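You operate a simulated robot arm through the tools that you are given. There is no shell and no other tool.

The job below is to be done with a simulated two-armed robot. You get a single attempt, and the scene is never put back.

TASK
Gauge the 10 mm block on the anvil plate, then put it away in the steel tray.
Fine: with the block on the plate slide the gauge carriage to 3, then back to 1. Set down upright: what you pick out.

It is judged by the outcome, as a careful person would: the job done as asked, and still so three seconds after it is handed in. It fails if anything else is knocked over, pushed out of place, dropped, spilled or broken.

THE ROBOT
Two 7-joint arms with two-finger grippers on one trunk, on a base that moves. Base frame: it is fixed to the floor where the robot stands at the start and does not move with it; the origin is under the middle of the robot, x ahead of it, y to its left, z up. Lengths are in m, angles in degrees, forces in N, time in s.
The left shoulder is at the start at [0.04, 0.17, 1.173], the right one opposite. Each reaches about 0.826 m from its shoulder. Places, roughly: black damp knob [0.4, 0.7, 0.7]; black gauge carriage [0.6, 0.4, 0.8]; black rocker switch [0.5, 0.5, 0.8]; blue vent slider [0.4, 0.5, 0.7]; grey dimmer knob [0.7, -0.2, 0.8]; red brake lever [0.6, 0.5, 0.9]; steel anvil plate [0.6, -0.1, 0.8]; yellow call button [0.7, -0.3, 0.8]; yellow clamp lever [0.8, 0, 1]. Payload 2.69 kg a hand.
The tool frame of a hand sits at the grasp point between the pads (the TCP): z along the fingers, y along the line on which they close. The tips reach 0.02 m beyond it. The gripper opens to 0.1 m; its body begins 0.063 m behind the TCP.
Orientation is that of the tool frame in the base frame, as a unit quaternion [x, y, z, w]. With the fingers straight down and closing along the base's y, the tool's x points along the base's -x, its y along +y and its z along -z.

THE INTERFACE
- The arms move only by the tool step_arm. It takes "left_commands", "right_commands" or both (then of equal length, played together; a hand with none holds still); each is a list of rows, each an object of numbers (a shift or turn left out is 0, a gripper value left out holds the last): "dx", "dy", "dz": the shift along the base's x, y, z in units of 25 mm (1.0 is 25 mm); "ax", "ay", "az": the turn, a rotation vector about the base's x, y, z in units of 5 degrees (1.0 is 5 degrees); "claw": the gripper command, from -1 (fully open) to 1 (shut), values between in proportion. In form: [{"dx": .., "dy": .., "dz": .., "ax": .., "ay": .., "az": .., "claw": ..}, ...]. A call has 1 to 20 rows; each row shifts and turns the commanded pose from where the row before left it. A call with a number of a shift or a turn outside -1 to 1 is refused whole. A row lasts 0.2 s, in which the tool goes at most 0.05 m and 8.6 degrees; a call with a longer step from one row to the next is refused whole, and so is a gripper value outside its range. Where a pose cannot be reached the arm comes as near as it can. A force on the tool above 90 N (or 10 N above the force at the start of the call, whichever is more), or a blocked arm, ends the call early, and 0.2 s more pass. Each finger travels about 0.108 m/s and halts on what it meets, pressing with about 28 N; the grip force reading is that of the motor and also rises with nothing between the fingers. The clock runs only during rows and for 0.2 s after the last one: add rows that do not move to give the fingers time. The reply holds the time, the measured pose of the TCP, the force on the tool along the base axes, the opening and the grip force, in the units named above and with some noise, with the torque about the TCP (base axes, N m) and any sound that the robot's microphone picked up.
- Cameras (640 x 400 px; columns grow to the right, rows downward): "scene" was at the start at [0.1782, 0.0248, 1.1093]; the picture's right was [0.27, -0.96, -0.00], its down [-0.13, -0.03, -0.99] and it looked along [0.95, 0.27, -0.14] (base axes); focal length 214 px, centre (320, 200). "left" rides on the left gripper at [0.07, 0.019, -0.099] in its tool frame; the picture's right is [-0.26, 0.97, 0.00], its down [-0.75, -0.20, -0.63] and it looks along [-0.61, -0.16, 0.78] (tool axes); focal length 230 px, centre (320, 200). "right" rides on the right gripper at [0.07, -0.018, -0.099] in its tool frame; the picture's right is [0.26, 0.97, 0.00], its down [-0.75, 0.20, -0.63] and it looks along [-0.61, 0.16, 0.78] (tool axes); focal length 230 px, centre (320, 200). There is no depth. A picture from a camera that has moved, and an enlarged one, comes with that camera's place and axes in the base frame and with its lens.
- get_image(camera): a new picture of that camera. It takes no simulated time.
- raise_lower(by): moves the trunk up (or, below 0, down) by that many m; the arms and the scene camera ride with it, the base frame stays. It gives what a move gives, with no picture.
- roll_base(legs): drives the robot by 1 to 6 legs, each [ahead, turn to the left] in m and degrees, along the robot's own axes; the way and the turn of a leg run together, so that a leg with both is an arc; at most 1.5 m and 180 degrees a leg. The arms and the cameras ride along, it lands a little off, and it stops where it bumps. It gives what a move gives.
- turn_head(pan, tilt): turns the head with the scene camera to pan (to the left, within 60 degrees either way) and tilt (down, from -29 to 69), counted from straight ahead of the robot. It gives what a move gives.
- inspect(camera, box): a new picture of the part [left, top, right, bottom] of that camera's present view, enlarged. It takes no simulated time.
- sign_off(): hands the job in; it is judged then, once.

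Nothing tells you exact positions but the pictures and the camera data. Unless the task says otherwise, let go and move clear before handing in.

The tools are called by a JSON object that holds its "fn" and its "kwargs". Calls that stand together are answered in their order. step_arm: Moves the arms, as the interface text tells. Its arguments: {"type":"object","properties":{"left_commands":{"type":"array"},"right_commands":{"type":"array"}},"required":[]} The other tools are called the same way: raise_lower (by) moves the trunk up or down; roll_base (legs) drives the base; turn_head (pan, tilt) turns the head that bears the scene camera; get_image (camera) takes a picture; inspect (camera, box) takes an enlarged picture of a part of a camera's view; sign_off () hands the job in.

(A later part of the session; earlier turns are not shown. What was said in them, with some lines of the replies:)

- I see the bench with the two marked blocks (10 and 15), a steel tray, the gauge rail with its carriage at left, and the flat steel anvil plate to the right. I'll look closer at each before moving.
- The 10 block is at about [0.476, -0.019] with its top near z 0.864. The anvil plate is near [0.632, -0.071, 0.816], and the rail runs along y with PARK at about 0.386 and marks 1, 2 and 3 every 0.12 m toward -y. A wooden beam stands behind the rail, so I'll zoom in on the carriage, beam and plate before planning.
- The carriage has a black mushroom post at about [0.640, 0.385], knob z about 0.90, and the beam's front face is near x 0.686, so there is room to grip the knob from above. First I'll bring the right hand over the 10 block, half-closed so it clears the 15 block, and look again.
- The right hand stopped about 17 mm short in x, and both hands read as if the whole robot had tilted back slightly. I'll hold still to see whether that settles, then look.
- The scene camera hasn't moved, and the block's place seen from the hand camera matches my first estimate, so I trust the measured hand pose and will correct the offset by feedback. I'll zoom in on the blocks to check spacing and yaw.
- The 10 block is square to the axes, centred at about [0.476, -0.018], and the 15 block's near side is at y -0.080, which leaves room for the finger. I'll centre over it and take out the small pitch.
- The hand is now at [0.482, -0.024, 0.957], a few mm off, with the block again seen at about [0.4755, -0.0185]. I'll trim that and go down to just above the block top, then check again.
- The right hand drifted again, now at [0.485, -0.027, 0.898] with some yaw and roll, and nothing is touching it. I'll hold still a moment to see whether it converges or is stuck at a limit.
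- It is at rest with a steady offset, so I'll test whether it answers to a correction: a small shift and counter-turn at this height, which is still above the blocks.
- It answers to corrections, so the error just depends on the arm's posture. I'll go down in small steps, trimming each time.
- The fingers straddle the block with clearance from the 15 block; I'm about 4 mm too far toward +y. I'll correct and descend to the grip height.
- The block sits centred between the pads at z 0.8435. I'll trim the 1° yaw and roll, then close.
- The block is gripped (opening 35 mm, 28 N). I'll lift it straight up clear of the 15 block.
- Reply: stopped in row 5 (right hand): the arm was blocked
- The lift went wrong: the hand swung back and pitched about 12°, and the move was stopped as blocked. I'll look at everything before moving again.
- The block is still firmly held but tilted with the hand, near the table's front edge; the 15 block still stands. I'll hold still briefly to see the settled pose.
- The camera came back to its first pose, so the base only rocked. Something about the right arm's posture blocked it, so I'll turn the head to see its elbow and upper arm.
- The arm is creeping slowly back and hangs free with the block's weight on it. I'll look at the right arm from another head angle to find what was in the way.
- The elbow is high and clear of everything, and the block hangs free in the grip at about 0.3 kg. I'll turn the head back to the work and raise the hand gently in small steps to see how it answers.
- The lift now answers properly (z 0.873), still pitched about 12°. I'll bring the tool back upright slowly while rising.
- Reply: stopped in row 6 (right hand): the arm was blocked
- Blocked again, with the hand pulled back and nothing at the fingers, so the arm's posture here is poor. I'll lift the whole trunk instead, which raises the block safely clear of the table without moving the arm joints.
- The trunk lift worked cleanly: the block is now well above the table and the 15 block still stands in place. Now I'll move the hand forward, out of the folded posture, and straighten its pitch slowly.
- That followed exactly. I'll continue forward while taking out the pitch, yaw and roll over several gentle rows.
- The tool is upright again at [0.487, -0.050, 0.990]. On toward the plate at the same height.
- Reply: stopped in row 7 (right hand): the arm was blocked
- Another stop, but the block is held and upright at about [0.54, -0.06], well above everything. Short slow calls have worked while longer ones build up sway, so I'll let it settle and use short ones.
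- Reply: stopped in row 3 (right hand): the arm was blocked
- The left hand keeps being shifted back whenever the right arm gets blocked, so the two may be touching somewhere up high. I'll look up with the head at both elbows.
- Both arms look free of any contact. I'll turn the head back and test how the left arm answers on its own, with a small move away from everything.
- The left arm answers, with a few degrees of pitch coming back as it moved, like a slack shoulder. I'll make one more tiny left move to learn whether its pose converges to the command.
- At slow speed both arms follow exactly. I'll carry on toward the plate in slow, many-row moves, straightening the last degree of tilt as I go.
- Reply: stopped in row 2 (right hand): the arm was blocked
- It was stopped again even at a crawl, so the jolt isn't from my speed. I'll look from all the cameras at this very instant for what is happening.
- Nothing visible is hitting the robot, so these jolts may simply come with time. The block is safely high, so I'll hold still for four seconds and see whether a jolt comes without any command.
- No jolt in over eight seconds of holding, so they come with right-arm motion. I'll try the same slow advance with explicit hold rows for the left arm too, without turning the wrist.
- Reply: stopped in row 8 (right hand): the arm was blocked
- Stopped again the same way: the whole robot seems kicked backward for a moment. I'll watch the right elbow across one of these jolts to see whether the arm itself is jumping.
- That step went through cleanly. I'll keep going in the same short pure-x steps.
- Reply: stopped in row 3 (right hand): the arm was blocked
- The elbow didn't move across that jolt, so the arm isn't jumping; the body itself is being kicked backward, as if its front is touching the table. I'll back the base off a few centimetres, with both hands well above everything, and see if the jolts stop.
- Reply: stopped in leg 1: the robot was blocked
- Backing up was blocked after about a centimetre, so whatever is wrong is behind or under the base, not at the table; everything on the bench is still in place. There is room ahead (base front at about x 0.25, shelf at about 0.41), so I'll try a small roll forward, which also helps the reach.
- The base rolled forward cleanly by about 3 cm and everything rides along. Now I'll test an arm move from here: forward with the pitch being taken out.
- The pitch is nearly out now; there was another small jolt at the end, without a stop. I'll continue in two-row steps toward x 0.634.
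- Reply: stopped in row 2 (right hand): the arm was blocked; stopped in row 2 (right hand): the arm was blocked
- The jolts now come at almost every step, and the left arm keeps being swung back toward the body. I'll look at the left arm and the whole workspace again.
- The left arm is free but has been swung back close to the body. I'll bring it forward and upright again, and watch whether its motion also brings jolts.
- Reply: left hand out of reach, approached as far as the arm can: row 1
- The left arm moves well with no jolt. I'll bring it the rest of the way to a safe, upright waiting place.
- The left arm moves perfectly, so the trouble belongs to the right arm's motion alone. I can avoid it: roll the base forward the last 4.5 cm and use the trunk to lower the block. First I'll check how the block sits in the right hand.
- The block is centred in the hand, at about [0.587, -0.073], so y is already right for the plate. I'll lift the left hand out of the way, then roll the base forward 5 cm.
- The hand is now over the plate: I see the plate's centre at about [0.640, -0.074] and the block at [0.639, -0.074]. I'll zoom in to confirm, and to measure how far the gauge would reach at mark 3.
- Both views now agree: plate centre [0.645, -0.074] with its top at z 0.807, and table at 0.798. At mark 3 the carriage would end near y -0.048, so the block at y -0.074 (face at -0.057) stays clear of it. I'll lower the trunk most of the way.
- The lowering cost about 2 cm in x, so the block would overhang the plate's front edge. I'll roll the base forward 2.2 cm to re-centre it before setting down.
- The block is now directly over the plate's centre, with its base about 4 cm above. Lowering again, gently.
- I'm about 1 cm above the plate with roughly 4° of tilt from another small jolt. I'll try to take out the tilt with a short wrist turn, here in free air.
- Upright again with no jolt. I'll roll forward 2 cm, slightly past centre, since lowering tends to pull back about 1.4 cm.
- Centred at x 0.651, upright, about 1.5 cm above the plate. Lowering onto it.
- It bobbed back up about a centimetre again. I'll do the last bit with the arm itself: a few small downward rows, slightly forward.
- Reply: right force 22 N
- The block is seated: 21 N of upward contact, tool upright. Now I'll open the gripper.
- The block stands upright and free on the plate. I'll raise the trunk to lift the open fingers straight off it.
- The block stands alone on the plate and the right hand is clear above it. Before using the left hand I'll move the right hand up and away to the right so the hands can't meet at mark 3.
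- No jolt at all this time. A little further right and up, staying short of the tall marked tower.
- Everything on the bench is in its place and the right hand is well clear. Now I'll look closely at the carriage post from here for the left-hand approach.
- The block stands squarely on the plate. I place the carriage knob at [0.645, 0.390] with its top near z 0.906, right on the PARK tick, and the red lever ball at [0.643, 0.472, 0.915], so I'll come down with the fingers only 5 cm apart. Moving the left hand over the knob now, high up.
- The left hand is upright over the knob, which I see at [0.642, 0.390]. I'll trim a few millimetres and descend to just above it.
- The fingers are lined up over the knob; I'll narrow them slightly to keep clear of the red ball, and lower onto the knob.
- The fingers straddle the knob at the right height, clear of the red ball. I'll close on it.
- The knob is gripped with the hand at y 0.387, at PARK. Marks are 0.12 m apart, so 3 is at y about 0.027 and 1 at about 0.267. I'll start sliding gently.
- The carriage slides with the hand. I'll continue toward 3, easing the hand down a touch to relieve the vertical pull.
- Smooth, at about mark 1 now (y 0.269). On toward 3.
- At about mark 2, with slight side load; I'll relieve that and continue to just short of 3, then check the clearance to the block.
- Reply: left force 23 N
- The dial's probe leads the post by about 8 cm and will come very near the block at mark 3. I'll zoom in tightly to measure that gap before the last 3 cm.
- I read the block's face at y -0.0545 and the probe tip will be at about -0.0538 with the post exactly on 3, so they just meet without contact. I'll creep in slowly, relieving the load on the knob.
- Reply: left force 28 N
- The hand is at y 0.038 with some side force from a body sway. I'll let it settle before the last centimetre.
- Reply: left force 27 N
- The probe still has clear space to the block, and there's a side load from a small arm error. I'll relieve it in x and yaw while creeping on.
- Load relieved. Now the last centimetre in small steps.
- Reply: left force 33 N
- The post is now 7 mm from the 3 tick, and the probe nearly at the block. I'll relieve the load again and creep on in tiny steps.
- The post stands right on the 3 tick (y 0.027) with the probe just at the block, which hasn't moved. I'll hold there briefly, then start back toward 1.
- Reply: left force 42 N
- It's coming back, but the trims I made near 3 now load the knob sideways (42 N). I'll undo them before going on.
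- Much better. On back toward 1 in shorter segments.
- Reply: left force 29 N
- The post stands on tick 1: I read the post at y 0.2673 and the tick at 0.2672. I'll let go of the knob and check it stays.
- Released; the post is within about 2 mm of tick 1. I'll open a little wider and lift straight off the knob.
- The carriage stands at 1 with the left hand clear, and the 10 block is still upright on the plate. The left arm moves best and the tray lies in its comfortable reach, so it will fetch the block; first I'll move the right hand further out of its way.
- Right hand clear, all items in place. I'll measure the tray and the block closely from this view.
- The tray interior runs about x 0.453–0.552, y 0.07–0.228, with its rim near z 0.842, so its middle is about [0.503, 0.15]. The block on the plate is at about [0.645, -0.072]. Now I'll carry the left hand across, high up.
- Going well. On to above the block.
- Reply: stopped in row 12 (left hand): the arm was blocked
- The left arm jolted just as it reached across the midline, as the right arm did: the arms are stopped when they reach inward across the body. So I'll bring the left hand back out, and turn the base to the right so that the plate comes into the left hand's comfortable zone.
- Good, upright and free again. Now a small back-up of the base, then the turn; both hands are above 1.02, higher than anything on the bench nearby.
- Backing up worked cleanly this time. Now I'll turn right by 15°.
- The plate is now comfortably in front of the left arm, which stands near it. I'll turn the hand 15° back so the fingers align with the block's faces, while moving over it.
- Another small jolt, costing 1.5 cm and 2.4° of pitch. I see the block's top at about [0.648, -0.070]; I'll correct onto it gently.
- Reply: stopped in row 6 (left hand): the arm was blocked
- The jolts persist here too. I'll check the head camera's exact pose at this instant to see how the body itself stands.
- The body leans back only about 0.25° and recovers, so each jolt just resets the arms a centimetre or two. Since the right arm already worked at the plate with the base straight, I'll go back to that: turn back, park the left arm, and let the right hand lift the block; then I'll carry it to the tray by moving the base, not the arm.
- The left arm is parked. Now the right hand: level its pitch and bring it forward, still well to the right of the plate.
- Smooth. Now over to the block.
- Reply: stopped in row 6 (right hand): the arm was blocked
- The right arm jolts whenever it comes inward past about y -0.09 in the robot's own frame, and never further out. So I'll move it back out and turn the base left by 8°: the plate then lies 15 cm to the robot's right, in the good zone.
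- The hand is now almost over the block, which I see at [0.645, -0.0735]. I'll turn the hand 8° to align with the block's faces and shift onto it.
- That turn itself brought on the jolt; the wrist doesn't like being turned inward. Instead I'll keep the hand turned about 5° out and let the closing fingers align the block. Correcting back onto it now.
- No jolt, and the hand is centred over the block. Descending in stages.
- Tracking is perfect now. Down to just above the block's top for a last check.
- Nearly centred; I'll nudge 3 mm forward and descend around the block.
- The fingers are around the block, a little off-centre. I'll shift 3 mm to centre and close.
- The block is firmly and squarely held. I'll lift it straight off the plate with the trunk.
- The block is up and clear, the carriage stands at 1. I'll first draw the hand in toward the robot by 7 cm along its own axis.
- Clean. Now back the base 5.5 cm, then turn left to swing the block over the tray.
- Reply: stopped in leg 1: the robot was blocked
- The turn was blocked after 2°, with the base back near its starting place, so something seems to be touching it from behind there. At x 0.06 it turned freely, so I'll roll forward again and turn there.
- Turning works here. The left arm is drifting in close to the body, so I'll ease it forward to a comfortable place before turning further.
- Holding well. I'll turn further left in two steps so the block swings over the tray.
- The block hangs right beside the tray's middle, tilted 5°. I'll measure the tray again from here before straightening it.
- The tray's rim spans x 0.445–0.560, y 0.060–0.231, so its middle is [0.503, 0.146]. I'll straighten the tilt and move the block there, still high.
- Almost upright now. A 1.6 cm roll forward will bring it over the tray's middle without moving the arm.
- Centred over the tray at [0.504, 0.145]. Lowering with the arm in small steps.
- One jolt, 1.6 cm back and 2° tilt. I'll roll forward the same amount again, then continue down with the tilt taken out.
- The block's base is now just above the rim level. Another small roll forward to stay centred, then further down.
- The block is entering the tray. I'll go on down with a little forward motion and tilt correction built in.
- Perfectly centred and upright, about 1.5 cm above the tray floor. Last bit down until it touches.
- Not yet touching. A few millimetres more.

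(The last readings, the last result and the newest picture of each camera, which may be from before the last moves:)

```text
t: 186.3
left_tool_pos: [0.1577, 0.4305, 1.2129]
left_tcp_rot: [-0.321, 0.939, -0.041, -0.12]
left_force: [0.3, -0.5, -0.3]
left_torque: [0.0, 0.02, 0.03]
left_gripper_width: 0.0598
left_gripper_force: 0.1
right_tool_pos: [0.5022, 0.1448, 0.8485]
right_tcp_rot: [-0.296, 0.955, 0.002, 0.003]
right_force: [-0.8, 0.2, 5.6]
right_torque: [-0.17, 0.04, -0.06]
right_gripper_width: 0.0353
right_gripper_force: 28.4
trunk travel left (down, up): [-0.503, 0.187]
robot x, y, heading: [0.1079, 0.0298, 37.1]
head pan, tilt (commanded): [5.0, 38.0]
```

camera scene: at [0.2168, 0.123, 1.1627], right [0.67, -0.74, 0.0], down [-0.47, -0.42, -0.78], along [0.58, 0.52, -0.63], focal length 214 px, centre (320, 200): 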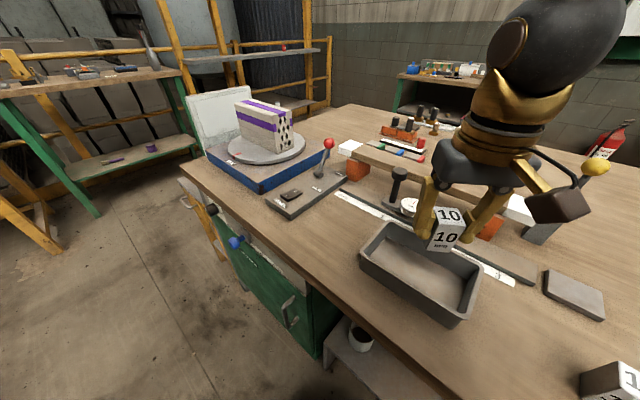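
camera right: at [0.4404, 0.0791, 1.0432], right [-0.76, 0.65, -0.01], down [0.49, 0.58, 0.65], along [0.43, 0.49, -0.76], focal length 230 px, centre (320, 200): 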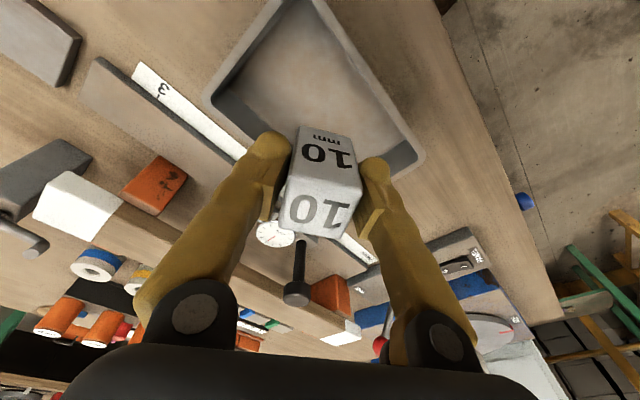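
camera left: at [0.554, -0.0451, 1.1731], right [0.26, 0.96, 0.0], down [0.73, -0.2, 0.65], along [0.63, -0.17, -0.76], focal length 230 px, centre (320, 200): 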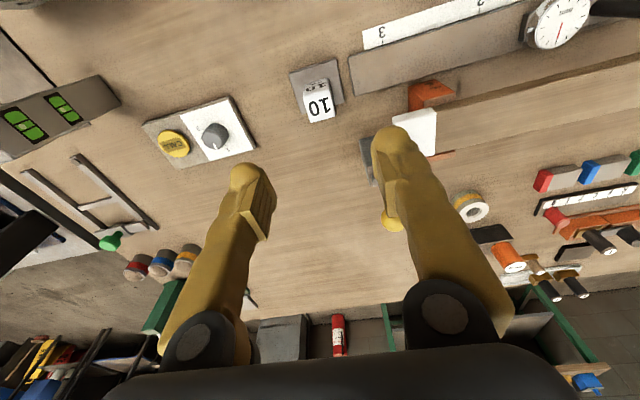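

The block has touched down (load gone from the hand, 6 N upward). Opening the fingers.

{"fn": "step_arm", "kwargs": {"right_commands": [{"claw": -0.1}, {}, {}]}}

{"fn": "inspect", "kwargs": {"camera": "scene", "box": [340, 180, 520, 340]}}

{"fn": "get_image", "kwargs": {"camera": "right"}}

```text
t: 187.1
left_tool_pos: [0.1572, 0.4298, 1.2115]
left_tcp_rot: [-0.321, 0.939, -0.041, -0.12]
left_force: [0.1, -1.0, -0.7]
left_torque: [0.0, 0.0, -0.01]
left_gripper_width: 0.0599
left_gripper_force: 0.2
right_tool_pos: [0.5031, 0.1442, 0.8482]
right_tcp_rot: [-0.297, 0.955, 0.002, 0.003]
right_force: [0.9, 0.6, -0.3]
right_torque: [0.02, 0.02, 0.04]
right_gripper_width: 0.0549
right_gripper_force: 0.1
trunk travel left (down, up): [-0.503, 0.187]
robot x, y, heading: [0.1128, 0.0335, 37.0]
head pan, tilt (commanded): [5.0, 38.0]
```

```text
2.50 times, centred on (430, 260) of scene
camera zoom: at [0.2427, 0.1427, 1.1627], right [0.67, -0.74, 0.0], down [-0.47, -0.42, -0.78], along [0.58, 0.52, -0.63], focal length 536 px, centre (45, 50)
```

zoom: 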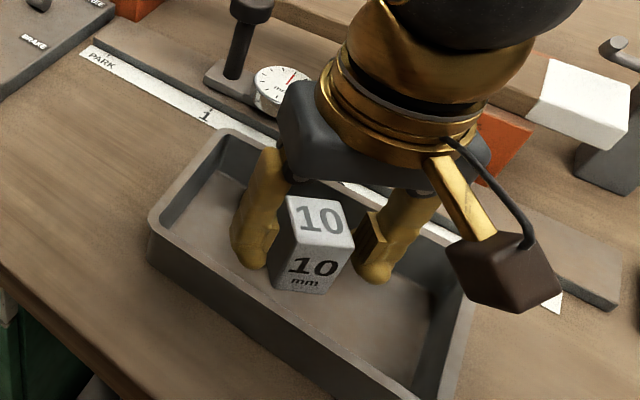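

```text
taken
camera right: at [0.4542, 0.0888, 0.9467], right [-0.76, 0.65, 0.0], down [0.5, 0.59, 0.64], along [0.41, 0.48, -0.77], focal length 230 px, centre (320, 200)
```

right: 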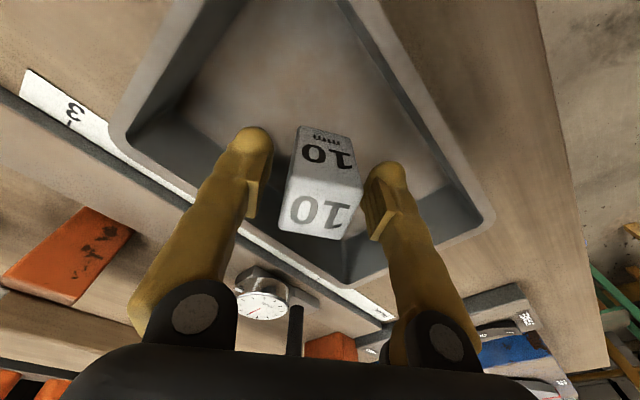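

The block stands upright in the tray with the fingers clear on both sides. I'll raise the trunk to lift the hand straight out.

{"fn": "raise_lower", "kwargs": {"by": 0.13}}

{"fn": "get_image", "kwargs": {"camera": "scene"}}

{"fn": "get_image", "kwargs": {"camera": "right"}}

```text
t: 188.6
left_tool_pos: [0.1587, 0.4288, 1.3391]
left_tcp_rot: [-0.32, 0.939, -0.041, -0.123]
left_force: [-0.7, -0.2, 1.0]
left_torque: [0.01, 0.01, -0.01]
left_gripper_width: 0.0602
left_gripper_force: 0.1
right_tool_pos: [0.5028, 0.1445, 0.9774]
right_tcp_rot: [-0.297, 0.955, 0.002, 0.003]
right_force: [-0.2, 0.5, 0.6]
right_torque: [-0.02, 0.01, 0.02]
right_gripper_width: 0.0552
right_gripper_force: 0.0
trunk travel left (down, up): [-0.633, 0.057]
robot x, y, heading: [0.1067, 0.0313, 37.1]
head pan, tilt (commanded): [5.0, 38.0]
```

```text
taken
camera scene: at [0.2445, 0.1441, 1.2926], right [0.67, -0.74, 0.0], down [-0.47, -0.42, -0.78], along [0.58, 0.52, -0.63], focal length 214 px, centre (320, 200)
```

scene: 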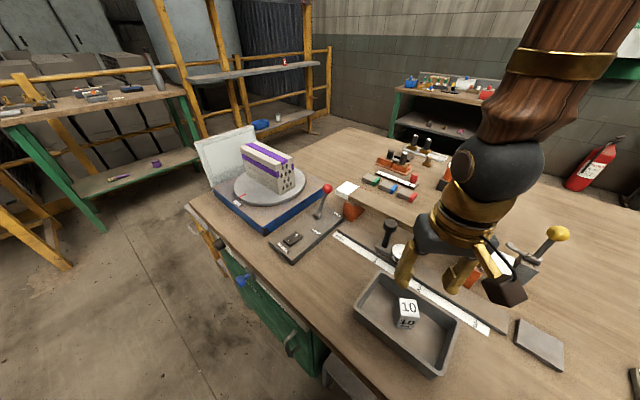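

```text
taken
camera right: at [0.4544, 0.0889, 1.0767], right [-0.76, 0.65, 0.0], down [0.5, 0.59, 0.64], along [0.41, 0.48, -0.77], focal length 230 px, centre (320, 200)
```

right: 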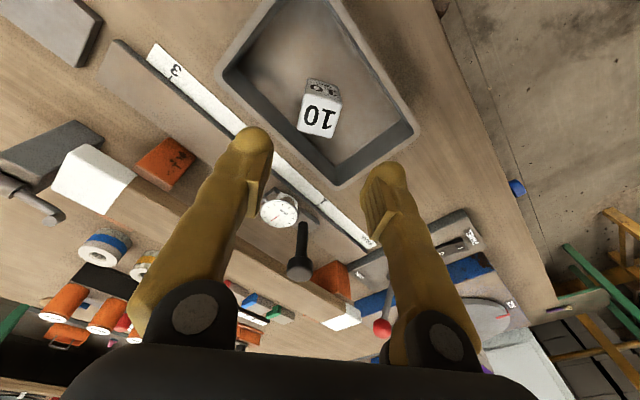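

The block stands alone in the tray. I'll rise a little more and check the carriage against mark 1, and the rest of the bench.

{"fn": "raise_lower", "kwargs": {"by": 0.05}}

{"fn": "turn_head", "kwargs": {"pan": -25, "tilt": 42}}

{"fn": "get_image", "kwargs": {"camera": "scene"}}

{"fn": "inspect", "kwargs": {"camera": "right", "box": [200, 20, 420, 280]}}

```text
t: 189.6
left_tool_pos: [0.1576, 0.4288, 1.3903]
left_tcp_rot: [-0.319, 0.938, -0.042, -0.126]
left_force: [0.4, 0.0, -0.9]
left_torque: [0.01, 0.02, -0.04]
left_gripper_width: 0.0602
left_gripper_force: 0.1
right_tool_pos: [0.5037, 0.1442, 1.029]
right_tcp_rot: [-0.296, 0.955, 0.002, 0.003]
right_force: [0.0, 0.3, 0.3]
right_torque: [-0.03, -0.04, -0.05]
right_gripper_width: 0.055
right_gripper_force: 0.0
trunk travel left (down, up): [-0.683, 0.007]
robot x, y, heading: [0.1099, 0.0318, 37.2]
head pan, tilt (commanded): [5.0, 38.0]
```

```text
t: 190.5
left_tool_pos: [0.157, 0.4305, 1.389]
left_tcp_rot: [-0.321, 0.938, -0.042, -0.123]
left_force: [0.2, 0.7, 0.0]
left_torque: [0.01, 0.03, 0.02]
left_gripper_width: 0.0599
left_gripper_force: 0.1
right_tool_pos: [0.5021, 0.1442, 1.0281]
right_tcp_rot: [-0.297, 0.955, 0.004, 0.003]
right_force: [0.1, -1.1, -0.8]
right_torque: [-0.03, 0.01, 0.02]
right_gripper_width: 0.055
right_gripper_force: 0.0
trunk travel left (down, up): [-0.683, 0.007]
robot x, y, heading: [0.1069, 0.0297, 37.2]
head pan, tilt (commanded): [-25.0, 42.0]
```

```text
taken
camera scene: at [0.2628, 0.1043, 1.3369], right [0.21, -0.98, 0.01], down [-0.66, -0.15, -0.73], along [0.72, 0.15, -0.68], focal length 214 px, centre (320, 200)
```

scene: 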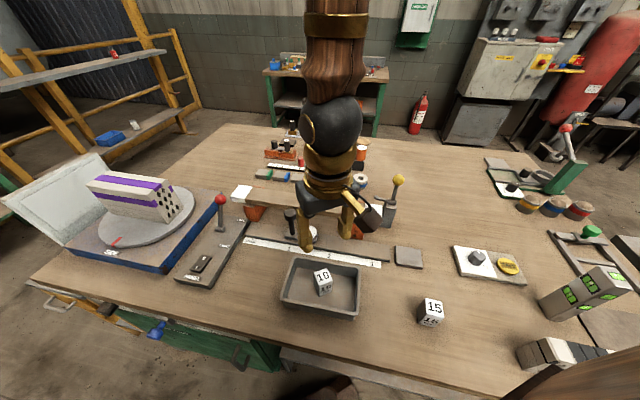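

```text
1.54 times, centred on (310, 150) of right
camera zoom: at [0.4545, 0.089, 1.1269], right [-0.76, 0.65, 0.0], down [0.5, 0.59, 0.64], along [0.41, 0.48, -0.77], focal length 354 px, centre (335, 277)
```

zoom: 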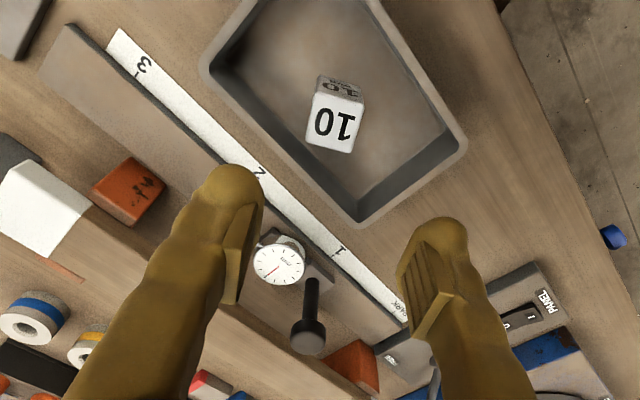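

The 10 block stands upright in the steel tray, the carriage is on mark 1 within a few millimetres, and the 15 block, the levers and everything else are where they were. Both hands are empty and clear, so I'm handing the job in.

{"fn": "sign_off", "kwargs": {}}

```text
The job is handed in.
```

The 10 mm block was gauged on the anvil plate and now stands upright in the steel tray.

- **Gauging:** With the block on the plate, I slid the carriage to 3, where its post lined up with the tick. The probe came right up to the block, and I did not see the block move. I then brought the carriage back to 1, where it sits within about 2–4 mm of the tick.
- **Putting away:** The block is near the middle of the tray, standing upright and turned about 30° from square. The fingers let go cleanly, and both hands are now empty and well above the bench.
- **Rest of the bench:** In the last pictures the 15 mm block, the levers, the switches and the other items were where they had been.

The body and arms jolted repeatedly during the job, shifting the hands a centimetre or more each time. I never found the cause. The largest jolt came as I first lifted the block: the hand swung back about 7 cm and tilted. The block stayed in the grip and I saw nothing struck or knocked over.
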